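You operate a simulated robot arm through the tools that you are given. There is no shell and no other tool.

You run a simulated two-armed robot. Do the job below in one go: nothing can be reset, and whatever is moved stays where it is left.

TASK
Change the cracked grey pad in the holder for the green one.
Fine: loosen the wing nut, drop the old pad in the WORN tray, push the new one home, then tighten the nut.

It is judged by the outcome, as a careful person would: the job done as asked, and still so three seconds after it is handed in. It fails if anything else is knocked over, pushed out of place, dropped, spilled or broken.

THE ROBOT
Two 7-joint arms with two-finger parallel grippers on one trunk that stands fixed in place. Base frame: the origin is at the foot of the trunk, x ahead of it, y to its left, z up; the work surface is at about z = 0.86. Readings come in m, degrees, newtons and seconds.
The left shoulder is at [0.05, 0.209, 1.171], the right one opposite. With the tool pointing down near the work surface each hand reaches from about 0.28 to 0.92 m from the base axis, measured 20 degrees to its own side. Payload 4.4 kg a hand.
The tool frame of a hand sits at the grasp point between the pads (the TCP): z along the fingers, y along the line on which they close. The tips reach 0.023 m beyond it. Largest opening 0.094 m; finger width 0.038, thickness 0.01; the body of the gripper, 0.054 by 0.096 m, starts 0.039 m behind the TCP.
Orientation is that of the tool frame in the base frame, as a unit quaternion [w, x, y, z]. With the fingers straight down and closing along the base's y, the tool's x points along the base's -x, its y along +y and its z along -z.

THE INTERFACE
- The arms move only by the tool send_rows. It takes "left_targets", "right_targets" or both (then of equal length, played together; a hand with none holds still); each is a list of rows, each a list of 7 numbers: the shift along the base's x, y, z in units of 40 mm (1.0 is 40 mm), then the turn, a rotation vector about the base's x, y, z in units of 6 degrees (1.0 is 6 degrees), then the gripper command, from -1 (fully open) to 1 (shut), values between in proportion. In form: [[tx, ty, tz, ax, ay, az, jaw], ...]. A call has 1 to 20 rows; each row shifts and turns the commanded pose from where the row before left it. A call with a number of a shift or a turn outside -1 to 1 is refused whole. Rows are played at 5 a second. More than 0.05 m and 8.6 degrees between two rows, or a gripper value outside its range, and nothing of the call is played. A pose out of reach is approached as far as the arm can. The call stops where the force on the tool passes 40 N (or 10 N more than at its start, if that is more) or the arm is blocked; 0.2 s more then pass. Each finger travels about 0.108 m/s and halts on what it meets, pressing with about 33 N; the grip force reading is that of the motor and also rises with nothing between the fingers. The clock runs only during rows and for 0.2 s after the last one: add rows that do not move to give the fingers time. It gives the time, the measured TCP pose, the force on the tool (base axes), the opening and the grip force at its end, in the units of the frame above (readings bear some noise), with the torque about the TCP (base axes, N m) and any sound that the robot's microphone picked up.
- Cameras (640 x 400 px; columns grow to the right, rows downward): "scene" is now at [0.1386, -0.0712, 1.3565]; the picture's right is [-0.59, -0.81, 0.00], its down [-0.33, 0.24, -0.92] and it looks along [0.74, -0.54, -0.40] (base axes); focal length 358 px, centre (320, 200). "left" rides on the left gripper at [0.086, -0.016, -0.075] in its tool frame; the picture's right is [0.18, 0.98, 0.00], its down [-0.58, 0.11, -0.81] and it looks along [-0.79, 0.15, 0.59] (tool axes); focal length 243 px, centre (320, 200). "right" rides on the right gripper at [0.086, 0.016, -0.074] in its tool frame; the picture's right is [-0.18, 0.98, 0.00], its down [-0.58, -0.11, -0.81] and it looks along [-0.79, -0.15, 0.59] (tool axes); focal length 243 px, centre (320, 200). There is no depth. A picture from a camera that has moved, and an enlarged one, comes with that camera's place and axes in the base frame and with its lens. The place of the scene camera against the robot may be out by one fixed shift of up to 0.018 m in any direction.
- capture(camera): a new picture of that camera. It takes no simulated time.
- lift_body(by): slides the trunk up (or, below 0, down) by that many m; the arms and the scene camera ride with it, the base frame stays. It gives what a move gives, with no picture.
- aim_head(pan, tilt): turns the head with the scene camera to pan (to the left, within 80 degrees either way) and tilt (down, from -29 to 69), counted from straight ahead of the robot. It gives what a move gives.
- inspect(camera, box): a new picture of the part [left, top, right, bottom] of that camera's present view, enlarged. It takes no simulated time.
- job_done(): hands the job in; it is judged then, once.

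Nothing tells you positions but the pictures and the camera data. Unless the task says otherwise, let go and move clear before handing in.

The tools are called after "Emit:" as name(argument=value, ...) on one line, values as JSON. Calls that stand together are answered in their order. send_rows: Moves the arms, as the interface text tells. Its arguments: {"type":"object","properties":{"left_targets":{"type":"array"},"right_targets":{"type":"array"}},"required":[]} The other tools are called the same way: lift_body (by) slides the trunk up or down; aim_head (pan, tilt) turns the head that bears the scene camera; capture (camera) takes a picture; inspect (camera, box) takes an enlarged picture of a part of a camera's view; job_done () hands the job in.

At the start:

```text
time_s: 0.0
left_tcp_pos: [0.5818, -0.0917, 1.1652]
left_ee_rot: [0.0, 0.0, 1.0, 0.0]
left_wrist_force: [0.0, -0.3, -0.4]
left_torque: [-0.02, 0.0, 0.0]
left_gripper_width: 0.0941
left_gripper_force: 0.0
right_tcp_pos: [0.4025, -0.5346, 1.1771]
right_ee_rot: [0.0, 0.0, 1.0, -0.001]
right_wrist_force: [-0.3, 0.4, 0.2]
right_torque: [0.03, -0.01, -0.01]
right_gripper_width: 0.094
right_gripper_force: 0.2
trunk travel left (down, up): [-0.25, 0.313]
head pan, tilt: [-36.1, 23.8]
```

scene: 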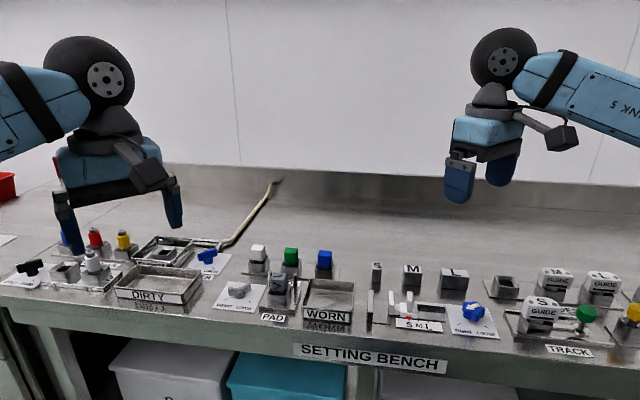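
right: 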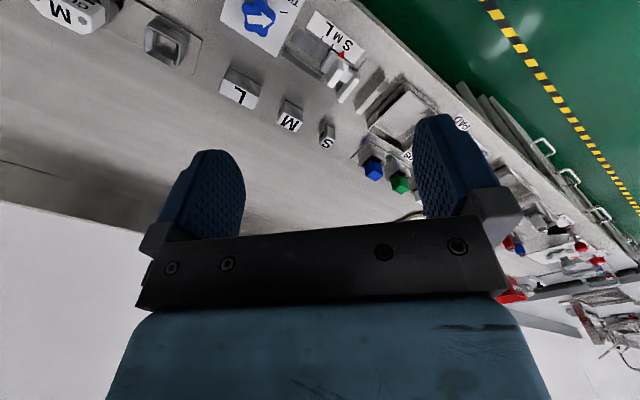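
left: 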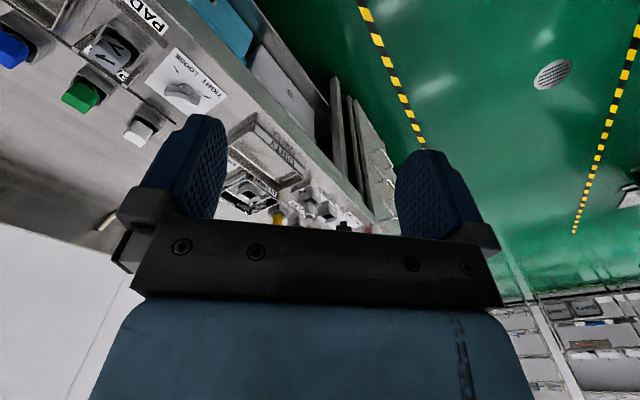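

I see a long bench with several stations; the PAD station (grey pad in a holder, a wing nut with a TIGHT/LOOSE label, white/green/blue pads behind, WORN tray to its right) is near the middle of the scene picture. I will enlarge this part before moving anything.

Emit:
inspect(camera="scene", box=[200, 230, 370, 340])

Emit:
inspect(camera="left", box=[0, 0, 260, 165])

Emit:
inspect(camera="right", box=[300, 60, 520, 260])

```text
3.64 times, centred on (285, 285) of scene
camera zoom: at [0.1386, -0.0712, 1.3565], right [-0.59, -0.81, 0.0], down [-0.33, 0.24, -0.92], along [0.74, -0.54, -0.4], focal length 1303 px, centre (447, -109)
```

zoom: 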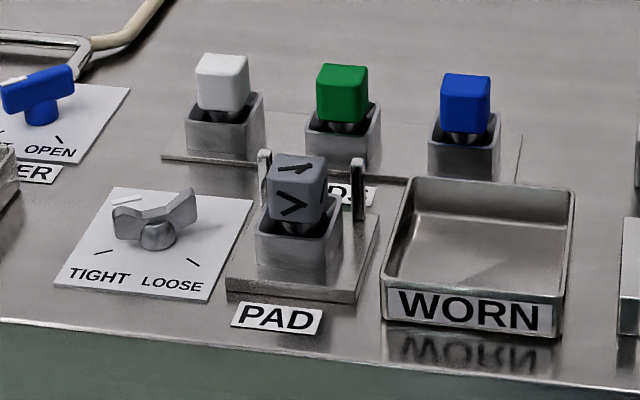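

```text
2.42 times, centred on (130, 82) of left
camera zoom: at [0.4959, -0.1075, 1.2395], right [-0.18, 0.98, 0.0], down [0.58, 0.11, 0.81], along [0.79, 0.15, -0.59], focal length 588 px, centre (781, 485)
```

zoom: 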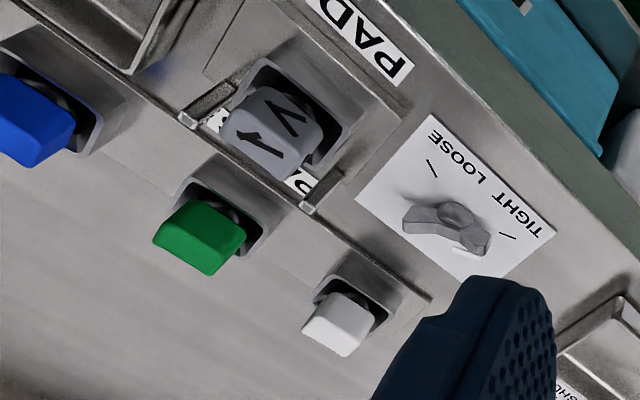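

```text
2.00 times, centred on (410, 160) of right
camera zoom: at [0.3163, -0.5189, 1.2507], right [0.18, 0.98, 0.0], down [0.58, -0.11, 0.81], along [0.79, -0.15, -0.59], focal length 485 px, centre (140, 280)
```

zoom: 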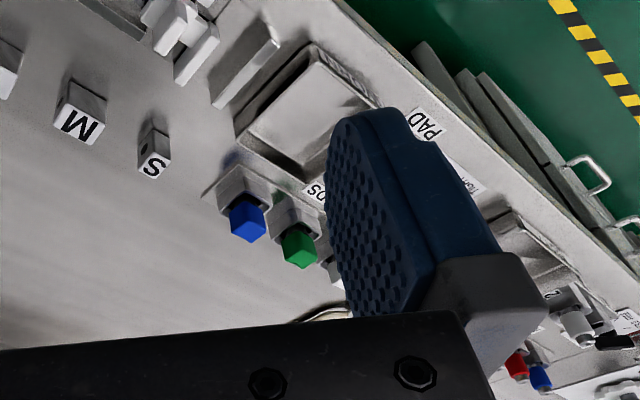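

The PAD station comes out near (0.65, -0.33), with the bench turned about 45 degrees to the base frame. I want closer looks at the wing nut, holder and spare pads before choosing grasps.

Emit:
inspect(camera="scene", box=[210, 275, 274, 315])

Emit:
inspect(camera="scene", box=[255, 260, 319, 320])

Emit:
inspect(camera="scene", box=[240, 235, 340, 285])

Emit:
inspect(camera="left", box=[70, 10, 190, 90])

Emit:
inspect(camera="left", box=[140, 40, 240, 115])

```text
10.00 times, centred on (242, 295) of scene
camera zoom: at [0.1386, -0.0712, 1.3565], right [-0.59, -0.81, 0.0], down [-0.33, 0.24, -0.92], along [0.74, -0.54, -0.4], focal length 3582 px, centre (1100, -750)
```

zoom: 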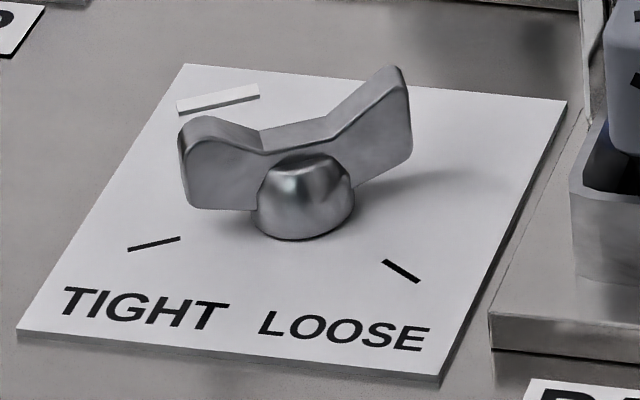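

```text
6.67 times, centred on (287, 290) of scene
camera zoom: at [0.1386, -0.0712, 1.3565], right [-0.59, -0.81, 0.0], down [-0.33, 0.24, -0.92], along [0.74, -0.54, -0.4], focal length 2388 px, centre (540, -400)
```

zoom: 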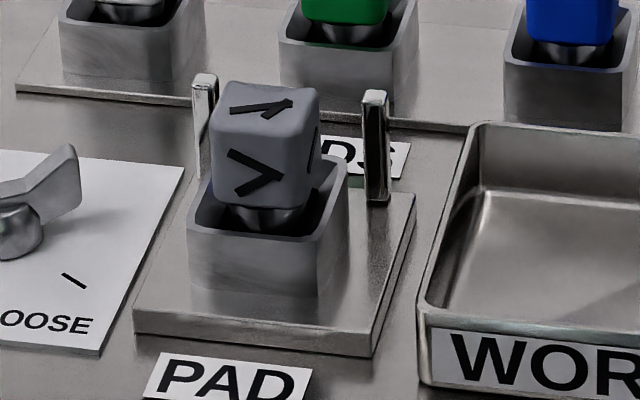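

```text
6.40 times, centred on (290, 260) of scene
camera zoom: at [0.1386, -0.0712, 1.3565], right [-0.59, -0.81, 0.0], down [-0.33, 0.24, -0.92], along [0.74, -0.54, -0.4], focal length 2292 px, centre (512, -184)
```

zoom: 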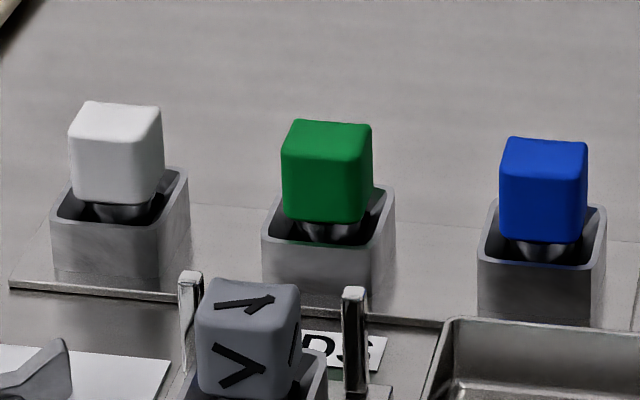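

```text
5.00 times, centred on (130, 50) of left
camera zoom: at [0.4959, -0.1075, 1.2395], right [-0.18, 0.98, 0.0], down [0.58, 0.11, 0.81], along [0.79, 0.15, -0.59], focal length 1213 px, centre (1270, 950)
```

zoom: 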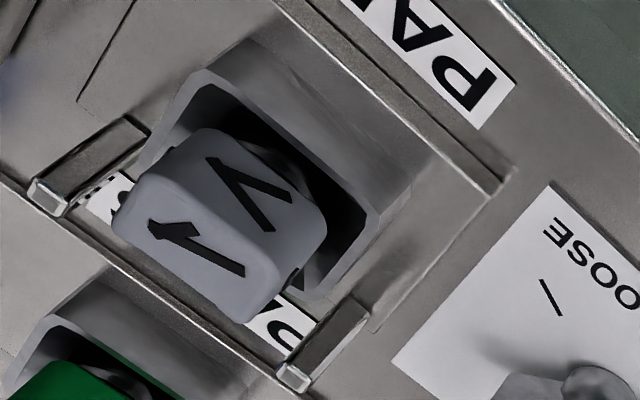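

```text
5.33 times, centred on (190, 78) of left
camera zoom: at [0.4959, -0.1075, 1.2395], right [-0.18, 0.98, 0.0], down [0.58, 0.11, 0.81], along [0.79, 0.15, -0.59], focal length 1294 px, centre (1013, 853)
```

zoom: 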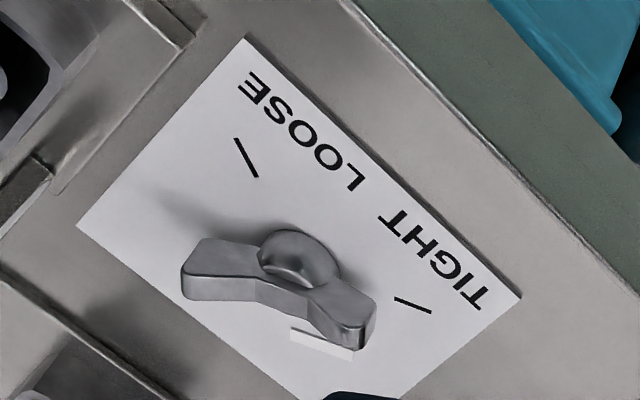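

The pad station is laid out: nut at about (0.744, -0.281) with its pointer on TIGHT (75°, LOOSE at 195°, so a 120° counter-clockwise turn), holder near (0.68, -0.344), green pad behind it. I move the left hand away to the left as a watching camera, and bring the right hand to a viewing pose turned to the bench's angle.

Emit:
send_rows(left_targets=[[-0.18, 0.55, 0.07, 0, 0, -0.98, -1], [-0.18, 0.55, 0.07, 0, 0, -0.98, -1], [-0.18, 0.55, 0.07, 0, 0, -0.98, -1], [-0.18, 0.55, 0.07, 0, 0, -0.98, -1], [-0.18, 0.55, 0.07, 0, 0, -0.98, -1], [-0.18, 0.55, 0.07, 0, 0, -0.98, -1], [-0.18, 0.55, 0.07, 0, 0, -0.98, -1], [-0.18, 0.55, 0.07, 0, 0, -0.98, -1], [-0.18, 0.55, 0.07, 0, 0, -0.98, -1], [-0.18, 0.55, 0.07, 0, 0, -0.98, -1], [-0.18, 0.55, 0.07, 0, 0, -0.98, -1]], right_targets=[[0.494, 0.67, -0.13, 0, 0, -0.682, -1], [0.494, 0.67, -0.13, 0, 0, -0.682, -1], [0.494, 0.67, -0.13, 0, 0, -0.682, -1], [0.494, 0.67, -0.13, 0, 0, -0.682, -1], [0.494, 0.67, -0.13, 0, 0, -0.682, -1], [0.494, 0.67, -0.13, 0, 0, -0.682, -1], [0.494, 0.67, -0.13, 0, 0, -0.682, -1], [0.494, 0.67, -0.13, 0, 0, -0.682, -1], [0.494, 0.67, -0.13, 0, 0, -0.682, -1], [0.494, 0.67, -0.13, 0, 0, -0.682, -1], [0.494, 0.67, -0.13, 0, 0, -0.682, -1]])

```text
time_s: 2.4
left_tcp_pos: [0.5036, 0.1524, 1.1942]
left_ee_rot: [0.0, 0.535, 0.845, -0.001]
left_wrist_force: [0.6, 0.4, 0.2]
left_torque: [-0.02, -0.01, 0.05]
left_gripper_width: 0.0939
left_gripper_force: 0.0
right_tcp_pos: [0.6211, -0.2391, 1.1175]
right_ee_rot: [0.0, 0.383, 0.924, 0.0]
right_wrist_force: [0.8, 0.5, 0.5]
right_torque: [0.0, 0.01, -0.03]
right_gripper_width: 0.0941
right_gripper_force: 0.1
trunk travel left (down, up): [-0.25, 0.313]
head pan, tilt: [-36.1, 23.8]
```

Emit:
capture(camera="right")

Emit:
capture(camera="left")

Emit:
capture(camera="scene")

```text
taken
camera right: at [0.5713, -0.1663, 1.1923], right [0.83, 0.56, 0.0], down [0.33, -0.49, 0.81], along [0.45, -0.67, -0.59], focal length 243 px, centre (320, 200)
```

right: 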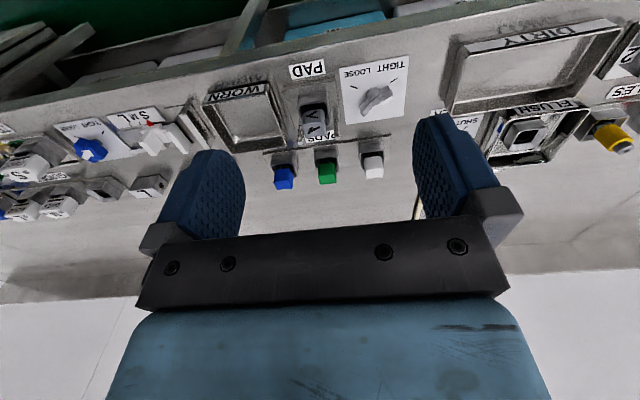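

```text
taken
camera left: at [0.4521, 0.2237, 1.2693], right [0.81, 0.59, 0.0], down [0.35, -0.48, 0.81], along [0.47, -0.65, -0.59], focal length 243 px, centre (320, 200)
```

left: 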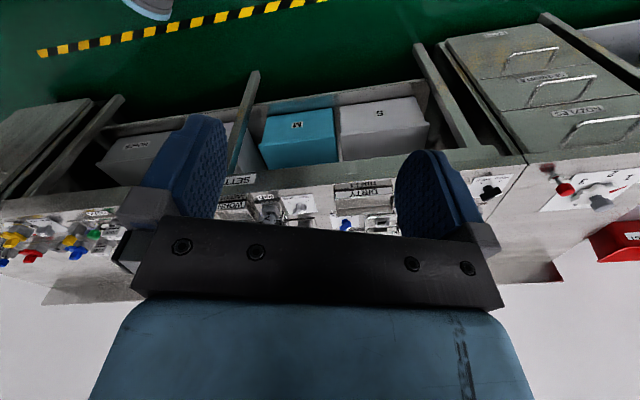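

```text
taken
camera scene: at [0.1395, -0.0705, 1.3564], right [-0.59, -0.81, 0.0], down [-0.33, 0.24, -0.92], along [0.74, -0.54, -0.4], focal length 358 px, centre (320, 200)
```

scene: 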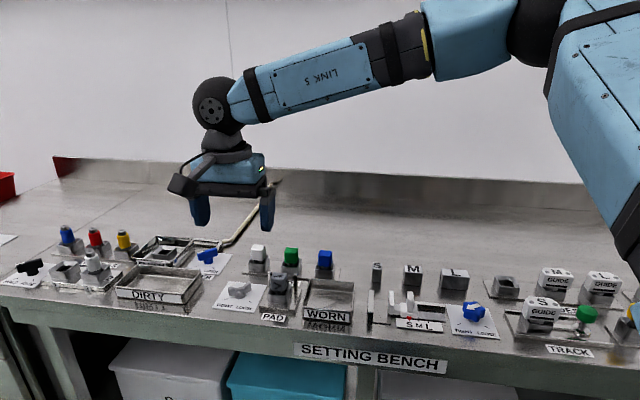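

The right wrist camera now sees the whole PAD station between its fingers. I enlarge it to measure positions accurately.

Emit:
inspect(camera="right", box=[260, 50, 420, 150])

Emit:
inspect(camera="right", box=[335, 50, 415, 125])

Emit:
inspect(camera="right", box=[255, 90, 395, 195])

Emit:
inspect(camera="right", box=[195, 70, 345, 165])

```text
4.00 times, centred on (340, 100) of right
camera zoom: at [0.5713, -0.1663, 1.1923], right [0.83, 0.56, 0.0], down [0.33, -0.49, 0.81], along [0.45, -0.67, -0.59], focal length 970 px, centre (240, 600)
```

zoom: 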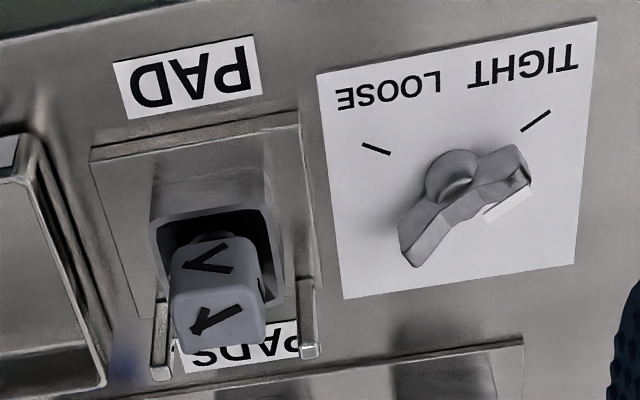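

```text
5.33 times, centred on (375, 88) of right
camera zoom: at [0.5713, -0.1663, 1.1923], right [0.83, 0.56, 0.0], down [0.33, -0.49, 0.81], along [0.45, -0.67, -0.59], focal length 1294 px, centre (27, 800)
```

zoom: 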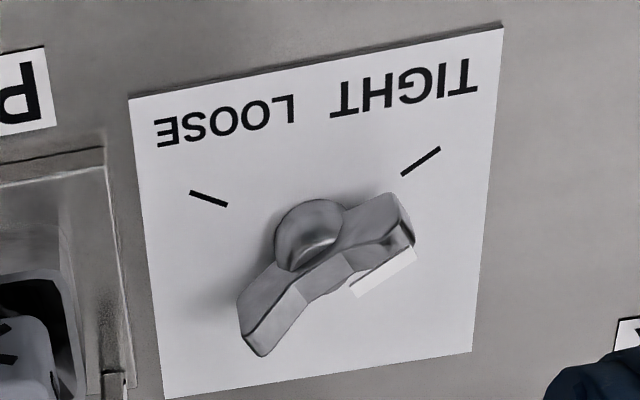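

```text
3.81 times, centred on (325, 142) of right
camera zoom: at [0.5713, -0.1663, 1.1923], right [0.83, 0.56, 0.0], down [0.33, -0.49, 0.81], along [0.45, -0.67, -0.59], focal length 924 px, centre (301, 419)
```

zoom: 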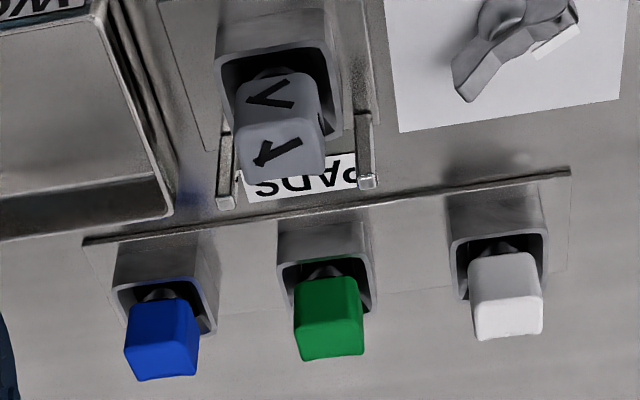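

```text
4.21 times, centred on (270, 118) of right
camera zoom: at [0.5713, -0.1663, 1.1923], right [0.83, 0.56, 0.0], down [0.33, -0.49, 0.81], along [0.45, -0.67, -0.59], focal length 1022 px, centre (530, 547)
```

zoom: 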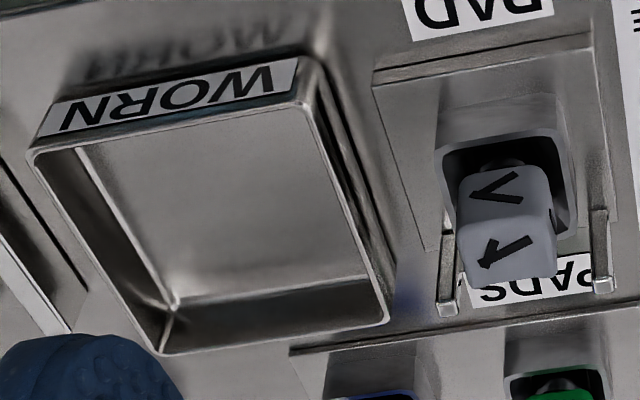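

The two wrist cameras agree to about 1 mm: hub at (0.744, -0.2807), wing lying along 75°, wing top near z 0.886. I bring the right hand over the nut at z 1.0, turned to straddle the wing, with the jaws partly closed to stay clear of neighbours.

Emit:
send_rows(right_targets=[[0.307, -0.105, -0.294, 0, 0, -1, -0.1], [0.307, -0.105, -0.294, 0, 0, -1, -0.1], [0.307, -0.105, -0.294, 0, 0, -1, -0.1], [0.307, -0.105, -0.294, 0, 0, -1, -0.1], [0.307, -0.105, -0.294, 0, 0, -1, -0.1], [0.307, -0.105, -0.294, 0, 0, -1, -0.1], [0.307, -0.105, -0.294, 0, 0, -1, -0.1], [0.307, -0.105, -0.294, 0, 0, -1, -0.1], [0.307, -0.105, -0.294, 0, 0, -1, -0.1], [0.307, -0.105, -0.294, 0, 0, -1, -0.1], [0, 0, 0, 0, 0, 0, -0.1]])

Emit:
capture(camera="right")

Emit:
capture(camera="scene")

```text
time_s: 4.8
left_tcp_pos: [0.5039, 0.152, 1.1957]
left_ee_rot: [0.0, 0.535, 0.845, -0.001]
left_wrist_force: [-0.3, -0.3, 0.0]
left_torque: [0.02, 0.01, -0.01]
left_gripper_width: 0.094
left_gripper_force: 0.1
right_tcp_pos: [0.7085, -0.3056, 1.0151]
right_ee_rot: [-0.001, 0.794, 0.608, 0.0]
right_wrist_force: [-0.4, -0.3, -0.1]
right_torque: [0.0, 0.01, 0.01]
right_gripper_width: 0.0519
right_gripper_force: 0.0
right hand out of reach, approached as far as the arm can: row 7, 8, 9, 10
trunk travel left (down, up): [-0.25, 0.313]
head pan, tilt: [-36.1, 23.8]
```

```text
taken
camera right: at [0.7468, -0.2261, 1.0882], right [0.9, -0.43, 0.0], down [-0.26, -0.53, 0.81], along [-0.35, -0.73, -0.59], focal length 243 px, centre (320, 200)
```

right: 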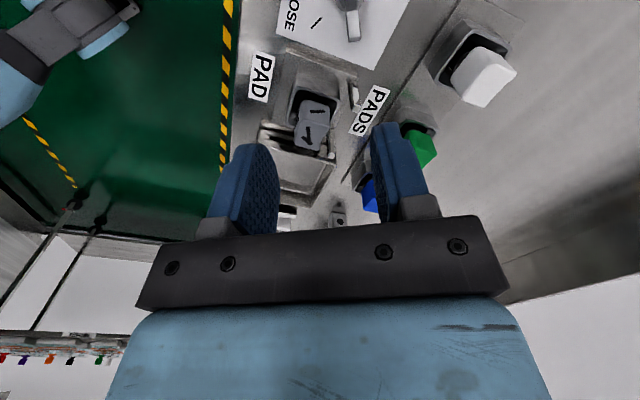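

```text
taken
camera scene: at [0.1385, -0.0711, 1.3565], right [-0.59, -0.81, 0.0], down [-0.33, 0.24, -0.92], along [0.74, -0.54, -0.4], focal length 358 px, centre (320, 200)
```

scene: 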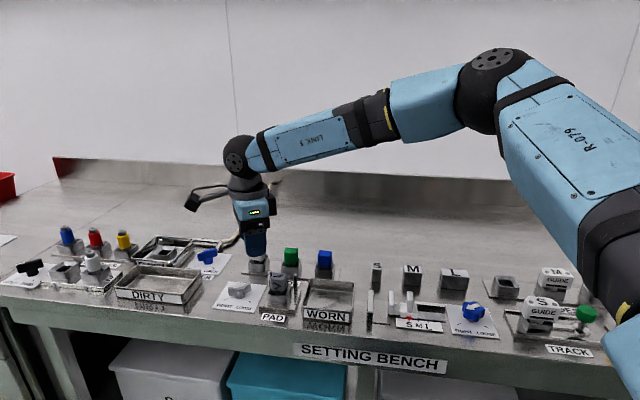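

The hand did not reach the nut with yaw -105° (it stopped about 4 cm short), probably a wrist limit. I turn back to -45° in place at height and see where the commanded pose ends up.

Emit:
send_rows(right_targets=[[0, 0, 0, 0, 0, 1, -0.1], [0, 0, 0, 0, 0, 1, -0.1], [0, 0, 0, 0, 0, 1, -0.1], [0, 0, 0, 0, 0, 1, -0.1], [0, 0, 0, 0, 0, 1, -0.1], [0, 0, 0, 0, 0, 1, -0.1], [0, 0, 0, 0, 0, 1, -0.1], [0, 0, 0, 0, 0, 1, -0.1], [0, 0, 0, 0, 0, 1, -0.1], [0, 0, 0, 0, 0, 1, -0.1], [0, 0, 0, 0, 0, 0, -0.1]])

```text
time_s: 7.2
left_tcp_pos: [0.5035, 0.1517, 1.1953]
left_ee_rot: [0.0, 0.534, 0.845, 0.0]
left_wrist_force: [0.3, 0.2, -0.6]
left_torque: [0.02, 0.0, -0.01]
left_gripper_width: 0.0937
left_gripper_force: 0.1
right_tcp_pos: [0.7085, -0.307, 1.0141]
right_ee_rot: [-0.001, 0.382, 0.924, 0.0]
right_wrist_force: [-0.3, -0.1, -0.5]
right_torque: [-0.02, -0.03, 0.0]
right_gripper_width: 0.0515
right_gripper_force: 0.0
trunk travel left (down, up): [-0.25, 0.313]
head pan, tilt: [-36.1, 23.8]
```

The command re-bases on the reached pose, so I now step to directly above the nut with yaw -45°, then sweep the yaw positively to learn the wrist's range there.

Emit:
send_rows(right_targets=[[0.444, 0.329, -0.175, 0, 0, 0, -0.1], [0.444, 0.329, -0.175, 0, 0, 0, -0.1], [0, 0, 0, 0, 0, 0, -0.1]])

```text
time_s: 8.0
left_tcp_pos: [0.5039, 0.1523, 1.1977]
left_ee_rot: [0.0, 0.534, 0.845, 0.0]
left_wrist_force: [-0.1, 0.2, 1.0]
left_torque: [0.01, 0.01, -0.01]
left_gripper_width: 0.0939
left_gripper_force: 0.0
right_tcp_pos: [0.7084, -0.3053, 1.0143]
right_ee_rot: [0.0, 0.383, 0.924, 0.0]
right_wrist_force: [0.4, 0.1, 0.3]
right_torque: [0.0, 0.01, 0.02]
right_gripper_width: 0.0521
right_gripper_force: 0.2
right hand out of reach, approached as far as the arm can: row 1, 2
trunk travel left (down, up): [-0.25, 0.313]
head pan, tilt: [-36.1, 23.8]
```

Still short even with yaw -45°, so it is not just the yaw. I probe which direction is limited with small steps at this safe height.

Emit:
send_rows(right_targets=[[0, 0.5, 0, 0, 0, 0, -0.1], [0, 0, 0, 0, 0, 0, -0.1]])

Emit:
send_rows(right_targets=[[0.5, 0, 0, 0, 0, 0, -0.1], [0, 0, 0, 0, 0, 0, -0.1]])

Emit:
send_rows(right_targets=[[0, 0, 0.5, 0, 0, 0, -0.1], [0.5, 0, 0, 0, 0, 0, -0.1], [0, 0, 0, 0, 0, 0, -0.1]])

Emit:
capture(camera="scene")

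```text
time_s: 8.6
left_tcp_pos: [0.504, 0.1511, 1.197]
left_ee_rot: [0.0, 0.534, 0.845, 0.0]
left_wrist_force: [0.4, 0.7, -0.2]
left_torque: [-0.01, 0.01, -0.01]
left_gripper_width: 0.094
left_gripper_force: 0.1
right_tcp_pos: [0.7024, -0.291, 1.0162]
right_ee_rot: [-0.001, 0.383, 0.924, 0.0]
right_wrist_force: [0.0, 0.6, -0.5]
right_torque: [0.02, 0.01, -0.04]
right_gripper_width: 0.052
right_gripper_force: 0.1
right hand out of reach, approached as far as the arm can: row 1
trunk travel left (down, up): [-0.25, 0.313]
head pan, tilt: [-36.1, 23.8]
```

```text
time_s: 9.2
left_tcp_pos: [0.5024, 0.1517, 1.1965]
left_ee_rot: [0.0, 0.534, 0.846, 0.0]
left_wrist_force: [0.3, -0.5, -0.7]
left_torque: [0.0, -0.02, 0.0]
left_gripper_width: 0.0941
left_gripper_force: 0.0
right_tcp_pos: [0.708, -0.2986, 1.0214]
right_ee_rot: [-0.001, 0.383, 0.924, 0.0]
right_wrist_force: [0.2, 0.0, 0.1]
right_torque: [0.01, 0.01, -0.01]
right_gripper_width: 0.0519
right_gripper_force: 0.1
right hand out of reach, approached as far as the arm can: row 1
trunk travel left (down, up): [-0.25, 0.313]
head pan, tilt: [-36.1, 23.8]
```

```text
time_s: 10.0
left_tcp_pos: [0.5029, 0.1517, 1.1959]
left_ee_rot: [0.0, 0.535, 0.845, 0.0]
left_wrist_force: [-0.2, 0.6, -0.6]
left_torque: [-0.02, 0.0, 0.0]
left_gripper_width: 0.0939
left_gripper_force: 0.0
right_tcp_pos: [0.7176, -0.304, 1.0448]
right_ee_rot: [0.002, 0.383, 0.924, 0.0]
right_wrist_force: [-1.8, -0.3, -1.0]
right_torque: [-0.02, -0.01, -0.01]
right_gripper_width: 0.0519
right_gripper_force: 0.0
right hand out of reach, approached as far as the arm can: row 2
trunk travel left (down, up): [-0.25, 0.313]
head pan, tilt: [-36.1, 23.8]
```

```text
taken
camera scene: at [0.138, -0.0708, 1.3566], right [-0.59, -0.81, 0.0], down [-0.33, 0.24, -0.92], along [0.74, -0.54, -0.4], focal length 358 px, centre (320, 200)
```

scene: 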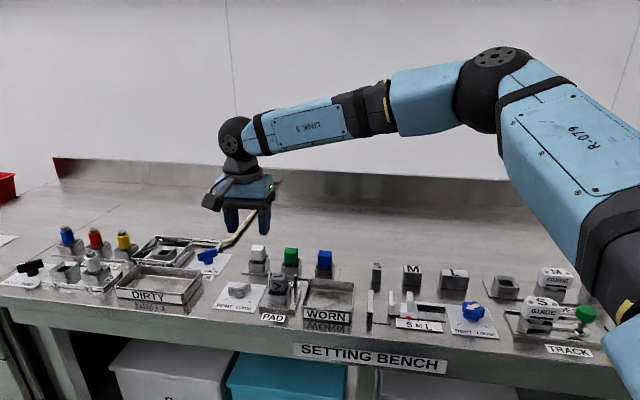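

The limit looks like an arm-posture issue rather than true distance. I back off, turn to yaw 0° (the starting wrist posture) and approach the nut's location from there at safe height.

Emit:
send_rows(right_targets=[[-0.6, 0, 0, 0, 0, 0.94, -0.1], [-0.6, 0, 0, 0, 0, 0.94, -0.1], [-0.6, 0, 0, 0, 0, 0.94, -0.1], [0, 0, 0, 0, 0, 0.94, -0.1], [0, 0, 0, 0, 0, 0.94, -0.1], [0, 0, 0, 0, 0, 0.94, -0.1], [0, 0, 0, 0, 0, 0.94, -0.1], [0, 0, 0, 0, 0, 0.94, -0.1], [0, 0, 0, 0, 0, 0, -0.1]])

Emit:
send_rows(right_targets=[[0.5, 0.1, 0, 0, 0, 0, -0.1], [0.5, 0.1, 0, 0, 0, 0, -0.1], [0.5, 0.1, 0, 0, 0, 0, -0.1], [0.5, 0.1, 0, 0, 0, 0, -0.1], [0.5, 0.1, 0, 0, 0, 0, -0.1], [0, 0, 0, 0, 0, 0, -0.1]])

Emit:
capture(camera="scene")

```text
time_s: 12.0
left_tcp_pos: [0.5034, 0.1515, 1.1954]
left_ee_rot: [0.0, 0.534, 0.845, 0.001]
left_wrist_force: [0.3, -0.2, 0.3]
left_torque: [0.01, -0.01, 0.03]
left_gripper_width: 0.0939
left_gripper_force: 0.1
right_tcp_pos: [0.6468, -0.3043, 1.0445]
right_ee_rot: [-0.001, -0.001, 1.0, -0.001]
right_wrist_force: [-0.2, 0.6, 0.6]
right_torque: [0.02, -0.02, -0.01]
right_gripper_width: 0.0516
right_gripper_force: 0.1
trunk travel left (down, up): [-0.25, 0.313]
head pan, tilt: [-36.1, 23.8]
```

```text
time_s: 13.4
left_tcp_pos: [0.503, 0.1502, 1.1958]
left_ee_rot: [-0.001, 0.534, 0.845, 0.0]
left_wrist_force: [0.2, -0.6, -0.5]
left_torque: [0.02, 0.02, -0.02]
left_gripper_width: 0.0942
left_gripper_force: 0.1
right_tcp_pos: [0.7198, -0.3017, 1.0518]
right_ee_rot: [0.001, -0.001, 1.0, 0.0]
right_wrist_force: [-0.2, -0.2, 0.4]
right_torque: [-0.03, 0.01, 0.01]
right_gripper_width: 0.0517
right_gripper_force: 0.2
right hand out of reach, approached as far as the arm can: row 4, 5
trunk travel left (down, up): [-0.25, 0.313]
head pan, tilt: [-36.1, 23.8]
```

```text
taken
camera scene: at [0.1386, -0.0713, 1.3565], right [-0.59, -0.81, 0.0], down [-0.33, 0.24, -0.92], along [0.74, -0.54, -0.4], focal length 358 px, centre (320, 200)
```

scene: 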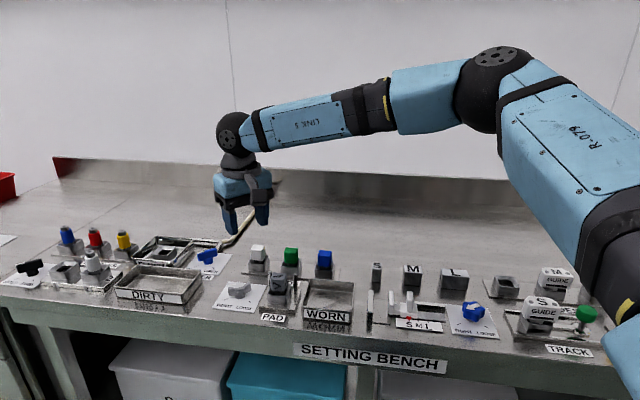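

The limit is the same at any yaw, and it eases with height, so the shoulder sits too high for this spot. I retract both hands to clear air and then lower the trunk by 0.2 m.

Emit:
send_rows(left_targets=[[0, 0.3, 0.5, 0, 0, 0, -1], [0, 0.3, 0.5, 0, 0, 0, -1], [0, 0.3, 0.5, 0, 0, 0, -1], [0, 0.3, 0.5, 0, 0, 0, -1], [0, 0.3, 0.5, 0, 0, 0, -1]], right_targets=[[-0.8, 0.2, 0.75, 0, 0, 0, -0.1], [-0.8, 0.2, 0.75, 0, 0, 0, -0.1], [-0.8, 0.2, 0.75, 0, 0, 0, -0.1], [-0.8, 0.2, 0.75, 0, 0, 0, -0.1], [-0.8, 0.2, 0.75, 0, 0, 0, -0.1]])

Emit:
lift_body(by=-0.2)

Emit:
capture(camera="scene")

Emit:
capture(camera="left")

```text
time_s: 14.6
left_tcp_pos: [0.4927, 0.2044, 1.296]
left_ee_rot: [0.001, 0.534, 0.846, -0.001]
left_wrist_force: [-0.6, -0.7, 0.8]
left_torque: [0.01, -0.09, 0.0]
left_gripper_width: 0.0941
left_gripper_force: 0.0
left hand out of reach, approached as far as the arm can: row 5
right_tcp_pos: [0.5562, -0.2618, 1.2028]
right_ee_rot: [0.001, -0.001, 1.0, -0.001]
right_wrist_force: [-0.4, -0.3, 0.1]
right_torque: [0.04, -0.05, -0.02]
right_gripper_width: 0.0518
right_gripper_force: 0.0
trunk travel left (down, up): [-0.25, 0.313]
head pan, tilt: [-36.1, 23.8]
```

```text
time_s: 16.8
left_tcp_pos: [0.4953, 0.2037, 1.0934]
left_ee_rot: [0.0, 0.533, 0.846, 0.0]
left_wrist_force: [-0.6, -0.4, -1.2]
left_torque: [0.02, -0.02, 0.01]
left_gripper_width: 0.0941
left_gripper_force: 0.0
right_tcp_pos: [0.5606, -0.2618, 1.0023]
right_ee_rot: [0.001, -0.002, 1.0, 0.0]
right_wrist_force: [0.6, 0.2, -0.1]
right_torque: [0.02, 0.03, -0.01]
right_gripper_width: 0.0519
right_gripper_force: 0.1
trunk travel left (down, up): [-0.05, 0.513]
head pan, tilt: [-36.1, 23.8]
```

```text
taken
camera scene: at [0.1385, -0.0712, 1.1565], right [-0.59, -0.81, 0.0], down [-0.33, 0.24, -0.92], along [0.74, -0.54, -0.4], focal length 358 px, centre (320, 200)
```

scene: 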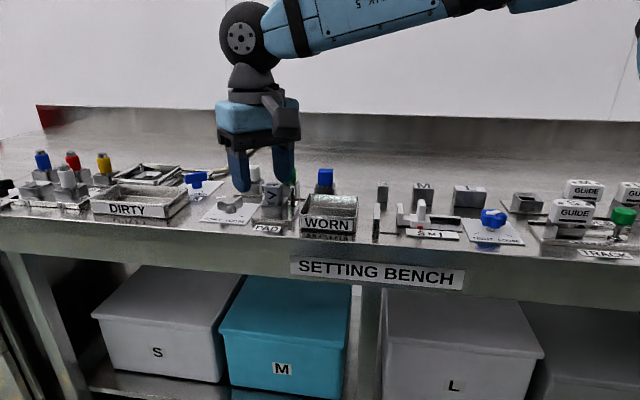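

```text
taken
camera left: at [0.4428, 0.2756, 1.1682], right [0.81, 0.59, 0.0], down [0.35, -0.48, 0.81], along [0.48, -0.65, -0.59], focal length 243 px, centre (320, 200)
```

left: 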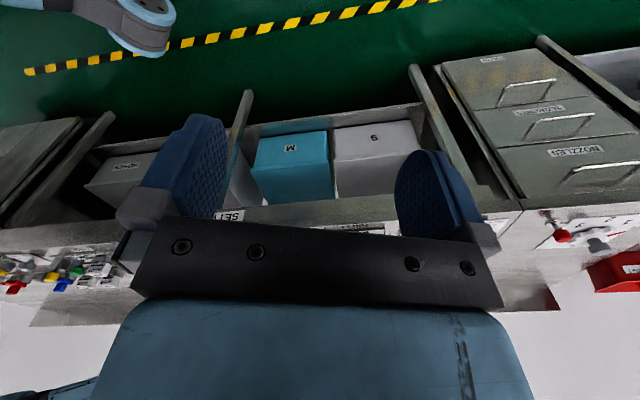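

Trunk is down and nothing was touched. I now test reaching the nut position at z 1.0 again.

Emit:
send_rows(right_targets=[[0.764, -0.079, 0, 0, 0, 0, -0.1], [0.764, -0.079, 0, 0, 0, 0, -0.1], [0.764, -0.079, 0, 0, 0, 0, -0.1], [0.764, -0.079, 0, 0, 0, 0, -0.1], [0.764, -0.079, 0, 0, 0, 0, -0.1], [0.764, -0.079, 0, 0, 0, 0, -0.1], [0, 0, 0, 0, 0, 0, -0.1]])

Emit:
capture(camera="right")

Emit:
capture(camera="scene")

```text
time_s: 18.4
left_tcp_pos: [0.4956, 0.2033, 1.094]
left_ee_rot: [0.0, 0.533, 0.846, 0.001]
left_wrist_force: [0.1, -1.0, -0.3]
left_torque: [-0.02, -0.03, 0.02]
left_gripper_width: 0.0939
left_gripper_force: 0.1
right_tcp_pos: [0.7243, -0.2931, 0.9981]
right_ee_rot: [0.001, -0.001, 1.0, 0.0]
right_wrist_force: [-1.3, 0.0, 0.3]
right_torque: [-0.02, -0.02, 0.04]
right_gripper_width: 0.0517
right_gripper_force: 0.2
right hand out of reach, approached as far as the arm can: row 6
trunk travel left (down, up): [-0.05, 0.513]
head pan, tilt: [-36.1, 23.8]
```

```text
taken
camera right: at [0.6369, -0.2782, 1.0724], right [0.18, 0.98, 0.0], down [0.58, -0.11, 0.81], along [0.79, -0.15, -0.59], focal length 243 px, centre (320, 200)
```

right: 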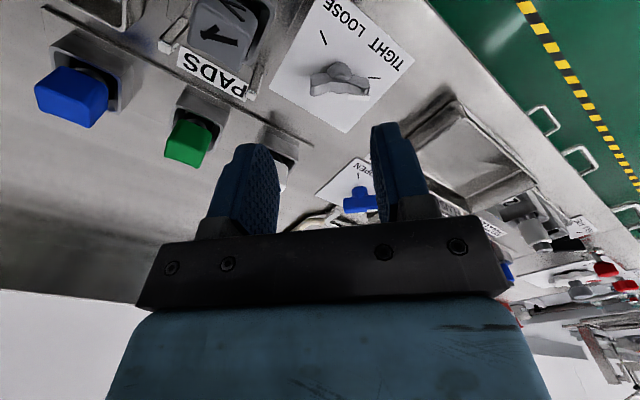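

```text
taken
camera scene: at [0.1389, -0.0714, 1.1564], right [-0.59, -0.81, 0.0], down [-0.33, 0.24, -0.91], along [0.74, -0.54, -0.4], focal length 358 px, centre (320, 200)
```

scene: 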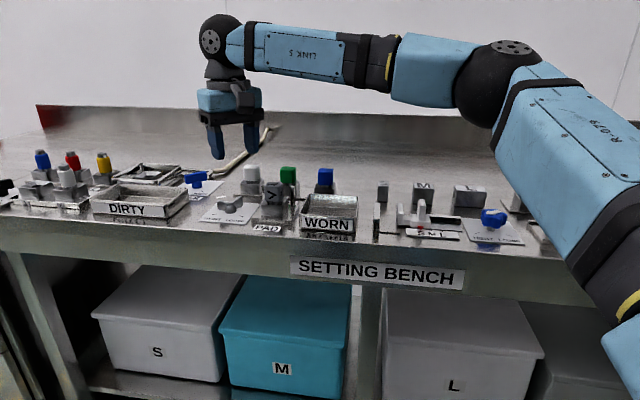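

Better but still about 2 cm short; the limiting direction suggests the upper arm/elbow is folded in an unlucky posture. I try approaching from the outside (stretch forward further right, then sweep in) at a safe height to get another elbow posture.

Emit:
send_rows(right_targets=[[0, -0.5, 0.75, 0, 0, 0, -0.1], [0, -1, 0.75, 0, 0, 0, -0.1], [0, -1, 0, 0, 0, 0, -0.1], [0, -1, 0, 0, 0, 0, -0.1], [0.3, -1, 0, 0, 0, 0, -0.1], [1, 0, 0, 0, 0, 0, -0.1], [1, 0, 0, 0, 0, 0, -0.1], [1, 0, 0, 0, 0, 0, -0.1], [0, 0, 0, 0, 0, 0, -0.1]])

Emit:
capture(camera="scene")

```text
time_s: 20.4
left_tcp_pos: [0.4944, 0.2039, 1.0948]
left_ee_rot: [0.001, 0.533, 0.846, -0.001]
left_wrist_force: [-0.2, 0.4, 0.1]
left_torque: [-0.03, -0.05, -0.06]
left_gripper_width: 0.0939
left_gripper_force: 0.1
right_tcp_pos: [0.7723, -0.4687, 1.0387]
right_ee_rot: [0.001, 0.0, 1.0, 0.0]
right_wrist_force: [-0.8, 0.0, -0.4]
right_torque: [-0.05, -0.01, 0.0]
right_gripper_width: 0.0515
right_gripper_force: 0.2
right hand out of reach, approached as far as the arm can: row 6, 7, 8
trunk travel left (down, up): [-0.05, 0.513]
head pan, tilt: [-36.1, 23.8]
```

```text
taken
camera scene: at [0.1384, -0.0711, 1.1566], right [-0.59, -0.81, 0.0], down [-0.33, 0.24, -0.92], along [0.74, -0.54, -0.4], focal length 358 px, centre (320, 200)
```

scene: 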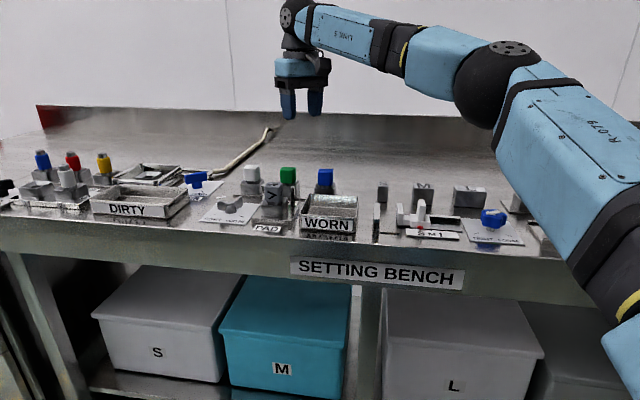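

The elbow joint sits at exactly the same place in both stretched poses, so the upper arm is against its joint limits in this posture. I turn the head to look at the right arm itself to understand its configuration.

Emit:
aim_head(pan=-75, tilt=15)

Emit:
capture(camera="scene")

Emit:
capture(camera="left")

```text
time_s: 21.4
left_tcp_pos: [0.4945, 0.205, 1.0938]
left_ee_rot: [0.0, 0.533, 0.846, 0.0]
left_wrist_force: [0.6, 0.0, 0.5]
left_torque: [-0.02, -0.03, 0.01]
left_gripper_width: 0.0939
left_gripper_force: 0.0
right_tcp_pos: [0.7721, -0.4672, 1.0376]
right_ee_rot: [0.0, 0.001, 1.0, -0.001]
right_wrist_force: [-0.3, 0.5, 0.2]
right_torque: [0.02, 0.02, -0.01]
right_gripper_width: 0.0517
right_gripper_force: 0.2
trunk travel left (down, up): [-0.05, 0.513]
head pan, tilt: [-75.0, 15.0]
```

```text
taken
camera scene: at [0.0881, -0.107, 1.1707], right [-0.97, -0.26, 0.0], down [-0.07, 0.25, -0.97], along [0.25, -0.93, -0.26], focal length 358 px, centre (320, 200)
```

scene: 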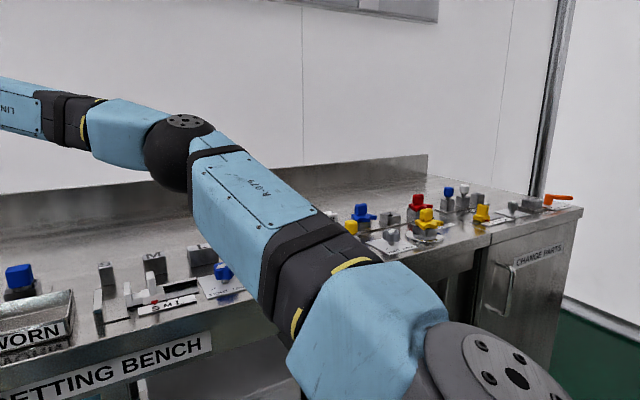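

```text
taken
camera left: at [0.443, 0.2756, 1.168], right [0.81, 0.59, 0.0], down [0.35, -0.48, 0.81], along [0.48, -0.65, -0.59], focal length 243 px, centre (320, 200)
```

left: 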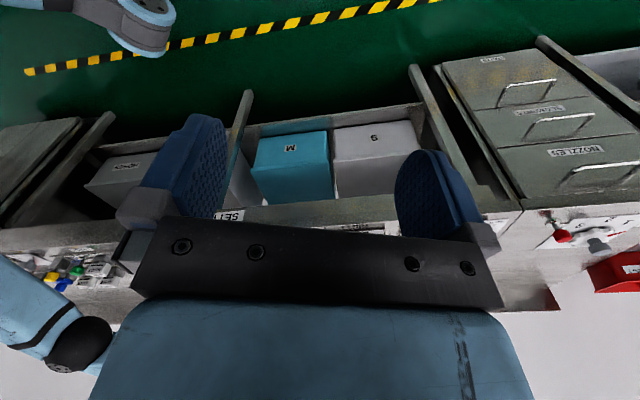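

The arm shows shoulder ball lower right, elbow raised and out. I look down at the shoulder itself to understand how it is mounted.

Emit:
aim_head(pan=-80, tilt=55)

Emit:
capture(camera="scene")

Emit:
aim_head(pan=80, tilt=30)

Emit:
capture(camera="scene")

```text
time_s: 22.5
left_tcp_pos: [0.4951, 0.2038, 1.0941]
left_ee_rot: [-0.001, 0.533, 0.846, 0.0]
left_wrist_force: [0.4, -0.1, 0.0]
left_torque: [0.06, 0.02, 0.02]
left_gripper_width: 0.0938
left_gripper_force: 0.1
right_tcp_pos: [0.7735, -0.4679, 1.0396]
right_ee_rot: [0.0, 0.0, 1.0, -0.001]
right_wrist_force: [-0.3, 0.2, -0.1]
right_torque: [-0.01, 0.01, 0.01]
right_gripper_width: 0.052
right_gripper_force: 0.0
trunk travel left (down, up): [-0.05, 0.513]
head pan, tilt: [-80.0, 55.0]
```

```text
taken
camera scene: at [0.0764, -0.0879, 1.1106], right [-0.98, -0.17, 0.0], down [-0.14, 0.81, -0.57], along [0.1, -0.57, -0.82], focal length 358 px, centre (320, 200)
```

scene: 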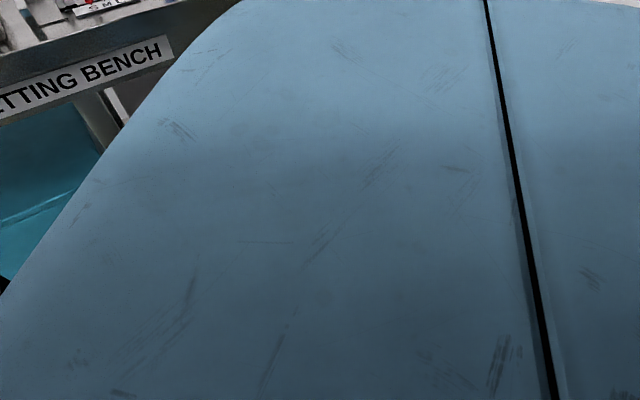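

```text
time_s: 24.9
left_tcp_pos: [0.496, 0.2039, 1.0945]
left_ee_rot: [0.0, 0.534, 0.846, 0.0]
left_wrist_force: [-0.9, 0.2, -0.1]
left_torque: [0.01, 0.0, -0.02]
left_gripper_width: 0.0939
left_gripper_force: 0.3
right_tcp_pos: [0.7726, -0.4692, 1.0391]
right_ee_rot: [0.0, 0.0, 1.0, -0.001]
right_wrist_force: [-0.3, 0.9, -1.0]
right_torque: [-0.01, 0.0, 0.0]
right_gripper_width: 0.0518
right_gripper_force: 0.0
trunk travel left (down, up): [-0.05, 0.513]
head pan, tilt: [80.0, 30.0]
```

```text
taken
camera scene: at [0.0796, 0.0723, 1.1465], right [0.98, -0.17, 0.0], down [-0.09, -0.49, -0.87], along [0.15, 0.85, -0.5], focal length 358 px, centre (320, 200)
```

scene: 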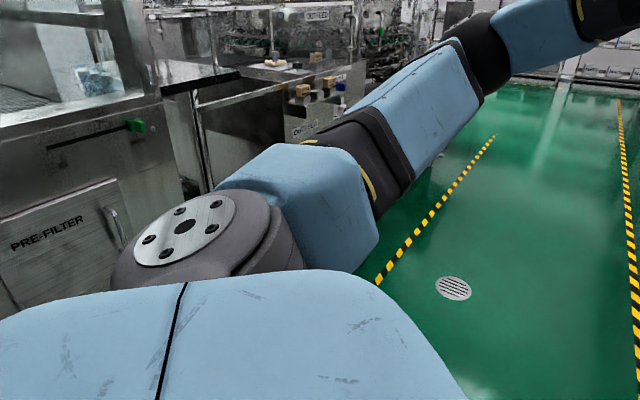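

The shoulders swing outward from lateral mounts, and the right elbow is pinned high. I retract the right hand to open air, turn its yaw positively (which should let the elbow swing the other way), and watch the elbow with the head.

Emit:
aim_head(pan=-70, tilt=12)

Emit:
send_rows(right_targets=[[-1, 0, 0.3, 0, 0, 0, -0.1], [-1, 0, 0.3, 0, 0, 0, -0.1], [-1, 0, 0.3, 0, 0, 0, -0.1], [-1, 0, 0, 0, 0, 0, -0.1], [-1, 0, 0, 0, 0, 0, -0.1], [-1, 0, 0, 0, 0, 0, -0.1], [-1, 0, 0, 0, 0, 0, -0.1], [0, 0, 0, 0, 0, 0, -0.1]])

Emit:
capture(camera="scene")

Emit:
send_rows(right_targets=[[0, 0, 0, 0, 0, 1, -0.1], [0, 0, 0, 0, 0, 1, -0.1], [0, 0, 0, 0, 0, 1, -0.1], [0, 0, 0, 0, 0, 1, -0.1], [0, 0, 0, 0, 0, 1, -0.1], [0, 0, 0, 0, 0, 1, -0.1], [0, 0, 0, 0, 0, 1, -0.1], [0, 0, 0, 0, 0, 1, -0.1], [0, 0, 0, 0, 0, 1, -0.1], [0, 0, 0, 0, 0, 1, -0.1], [0, 0, 0, 0, 0, 1, -0.1], [0, 0, 0, 0, 0, 1, -0.1], [0, 0, 0, 0, 0, 0.5, -0.1], [0, 0, 0, 0, 0, 0, -0.1]])

Emit:
capture(camera="scene")

```text
time_s: 27.3
left_tcp_pos: [0.4954, 0.2029, 1.0936]
left_ee_rot: [0.0, 0.533, 0.846, 0.001]
left_wrist_force: [0.5, -0.5, -0.5]
left_torque: [0.02, -0.01, 0.0]
left_gripper_width: 0.0938
left_gripper_force: 0.0
right_tcp_pos: [0.7722, -0.4673, 1.039]
right_ee_rot: [0.0, 0.0, 1.0, 0.0]
right_wrist_force: [-0.1, -0.3, -0.2]
right_torque: [0.0, 0.0, -0.01]
right_gripper_width: 0.0519
right_gripper_force: 0.2
trunk travel left (down, up): [-0.05, 0.513]
head pan, tilt: [-70.0, 12.0]
```

```text
time_s: 29.1
left_tcp_pos: [0.4952, 0.2036, 1.0935]
left_ee_rot: [0.0, 0.533, 0.846, 0.0]
left_wrist_force: [0.2, 0.2, -0.5]
left_torque: [0.02, 0.01, -0.03]
left_gripper_width: 0.0939
left_gripper_force: 0.1
right_tcp_pos: [0.4934, -0.4668, 1.075]
right_ee_rot: [0.0, -0.001, 1.0, 0.0]
right_wrist_force: [-0.7, 1.0, -1.5]
right_torque: [0.04, 0.01, -0.01]
right_gripper_width: 0.0519
right_gripper_force: 0.0
trunk travel left (down, up): [-0.05, 0.513]
head pan, tilt: [-70.0, 12.0]
```

```text
taken
camera scene: at [0.096, -0.1043, 1.1756], right [-0.94, -0.34, 0.0], down [-0.07, 0.2, -0.98], along [0.33, -0.92, -0.21], focal length 358 px, centre (320, 200)
```

scene: 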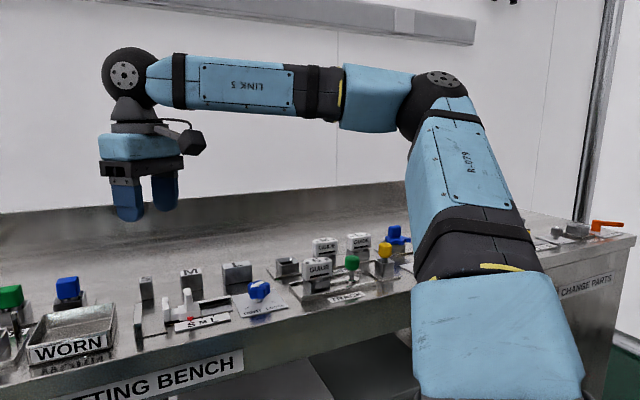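

```text
time_s: 32.1
left_tcp_pos: [0.4956, 0.2036, 1.0943]
left_ee_rot: [0.0, 0.534, 0.846, -0.001]
left_wrist_force: [0.3, 0.2, -0.6]
left_torque: [0.01, 0.01, 0.02]
left_gripper_width: 0.094
left_gripper_force: 0.1
right_tcp_pos: [0.3529, -0.2555, 1.0967]
right_ee_rot: [-0.001, -0.608, 0.794, 0.0]
right_wrist_force: [-0.2, -0.2, -0.8]
right_torque: [0.01, 0.03, 0.01]
right_gripper_width: 0.0516
right_gripper_force: 0.0
right hand out of reach, approached as far as the arm can: row 6, 7, 8, 9, 10, 11, 12, 13
trunk travel left (down, up): [-0.05, 0.513]
head pan, tilt: [-70.0, 12.0]
```

```text
taken
camera scene: at [0.0958, -0.1044, 1.1756], right [-0.94, -0.34, 0.0], down [-0.07, 0.2, -0.98], along [0.33, -0.92, -0.21], focal length 358 px, centre (320, 200)
```

scene: 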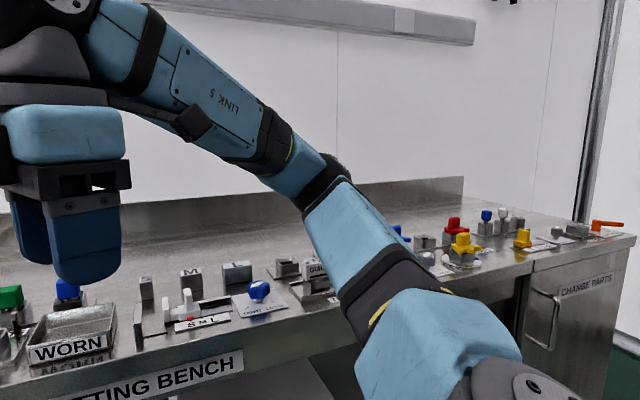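

Turning positive hit the wrist limit and pulled the hand inward, so positive yaw is out; yaw from -105° to about +30° is usable. I return the hand to open space with negative yaw; my reach model (fixed elbow corner, 0.41 m forearm) says the nut is only about 2 cm beyond reach tool-down, so a 10° tool tilt with the trunk fully lowered will cover it.

Emit:
send_rows(right_targets=[[0.1, -0.2, 0, 0, 0, -1, -0.1], [0.1, -0.2, 0, 0, 0, -1, -0.1], [0.2, -0.2, 0, 0, 0, -1, -0.1], [0.2, -0.2, 0, 0, 0, -1, -0.1], [0.25, -0.2, 0, 0, 0, -1, -0.1], [0.25, -0.2, 0, 0, 0, -1, -0.1], [0.25, -0.1, 0, 0, 0, -1, -0.1], [0.25, -0.1, 0, 0, 0, -1, -0.1], [0.25, -0.1, 0, 0, 0, -1, -0.1], [0.25, -0.1, 0, 0, 0, -1, -0.1], [0.25, -0.1, 0, 0, 0, -1, -0.1], [0.25, 0, 0, 0, 0, -1, -0.1], [0.25, 0, 0, 0, 0, -1, -0.1], [0.25, 0, 0, 0, 0, -1, -0.1], [0.25, 0, 0, 0, 0, -1, -0.1], [0, 0, 0, 0, 0, 0, -0.1]])

Emit:
capture(camera="scene")

```text
time_s: 35.5
left_tcp_pos: [0.4945, 0.2045, 1.0936]
left_ee_rot: [0.0, 0.533, 0.846, 0.0]
left_wrist_force: [1.4, -0.2, -0.7]
left_torque: [0.0, -0.07, 0.0]
left_gripper_width: 0.0937
left_gripper_force: 0.0
right_tcp_pos: [0.4877, -0.3244, 1.097]
right_ee_rot: [0.0, 0.13, 0.991, -0.001]
right_wrist_force: [-0.2, -0.1, -1.1]
right_torque: [-0.02, -0.02, 0.0]
right_gripper_width: 0.0518
right_gripper_force: 0.0
trunk travel left (down, up): [-0.05, 0.513]
head pan, tilt: [-70.0, 12.0]
```

```text
taken
camera scene: at [0.0958, -0.1045, 1.1756], right [-0.94, -0.34, 0.0], down [-0.07, 0.2, -0.98], along [0.33, -0.92, -0.21], focal length 358 px, centre (320, 200)
```

scene: 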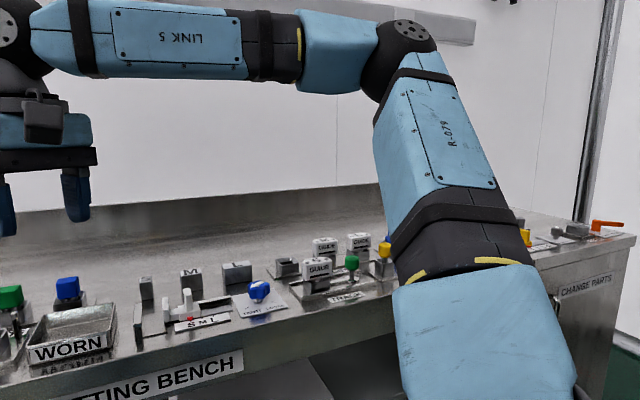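

The hand is back in open space. I lower the trunk the last 5 cm and aim the head back at the PAD station.

Emit:
lift_body(by=-0.05)

Emit:
aim_head(pan=-34, tilt=22)

```text
time_s: 36.4
left_tcp_pos: [0.4942, 0.2043, 1.0446]
left_ee_rot: [0.0, 0.534, 0.845, -0.001]
left_wrist_force: [-0.3, -0.4, 0.5]
left_torque: [0.0, -0.03, -0.01]
left_gripper_width: 0.0939
left_gripper_force: 0.1
right_tcp_pos: [0.4873, -0.3246, 1.0474]
right_ee_rot: [0.0, 0.129, 0.992, -0.001]
right_wrist_force: [0.2, 0.0, 0.0]
right_torque: [-0.02, 0.0, 0.01]
right_gripper_width: 0.0519
right_gripper_force: 0.0
trunk travel left (down, up): [0.0, 0.563]
head pan, tilt: [-70.0, 12.0]
```

```text
time_s: 37.4
left_tcp_pos: [0.4962, 0.2039, 1.0433]
left_ee_rot: [0.0, 0.533, 0.846, 0.0]
left_wrist_force: [0.8, 0.2, -0.3]
left_torque: [-0.02, -0.04, -0.02]
left_gripper_width: 0.0939
left_gripper_force: 0.1
right_tcp_pos: [0.4872, -0.3253, 1.0459]
right_ee_rot: [0.0, 0.13, 0.992, -0.001]
right_wrist_force: [-0.5, 0.8, -0.9]
right_torque: [-0.02, -0.03, -0.02]
right_gripper_width: 0.0516
right_gripper_force: 0.1
trunk travel left (down, up): [0.0, 0.563]
head pan, tilt: [-34.0, 22.0]
```

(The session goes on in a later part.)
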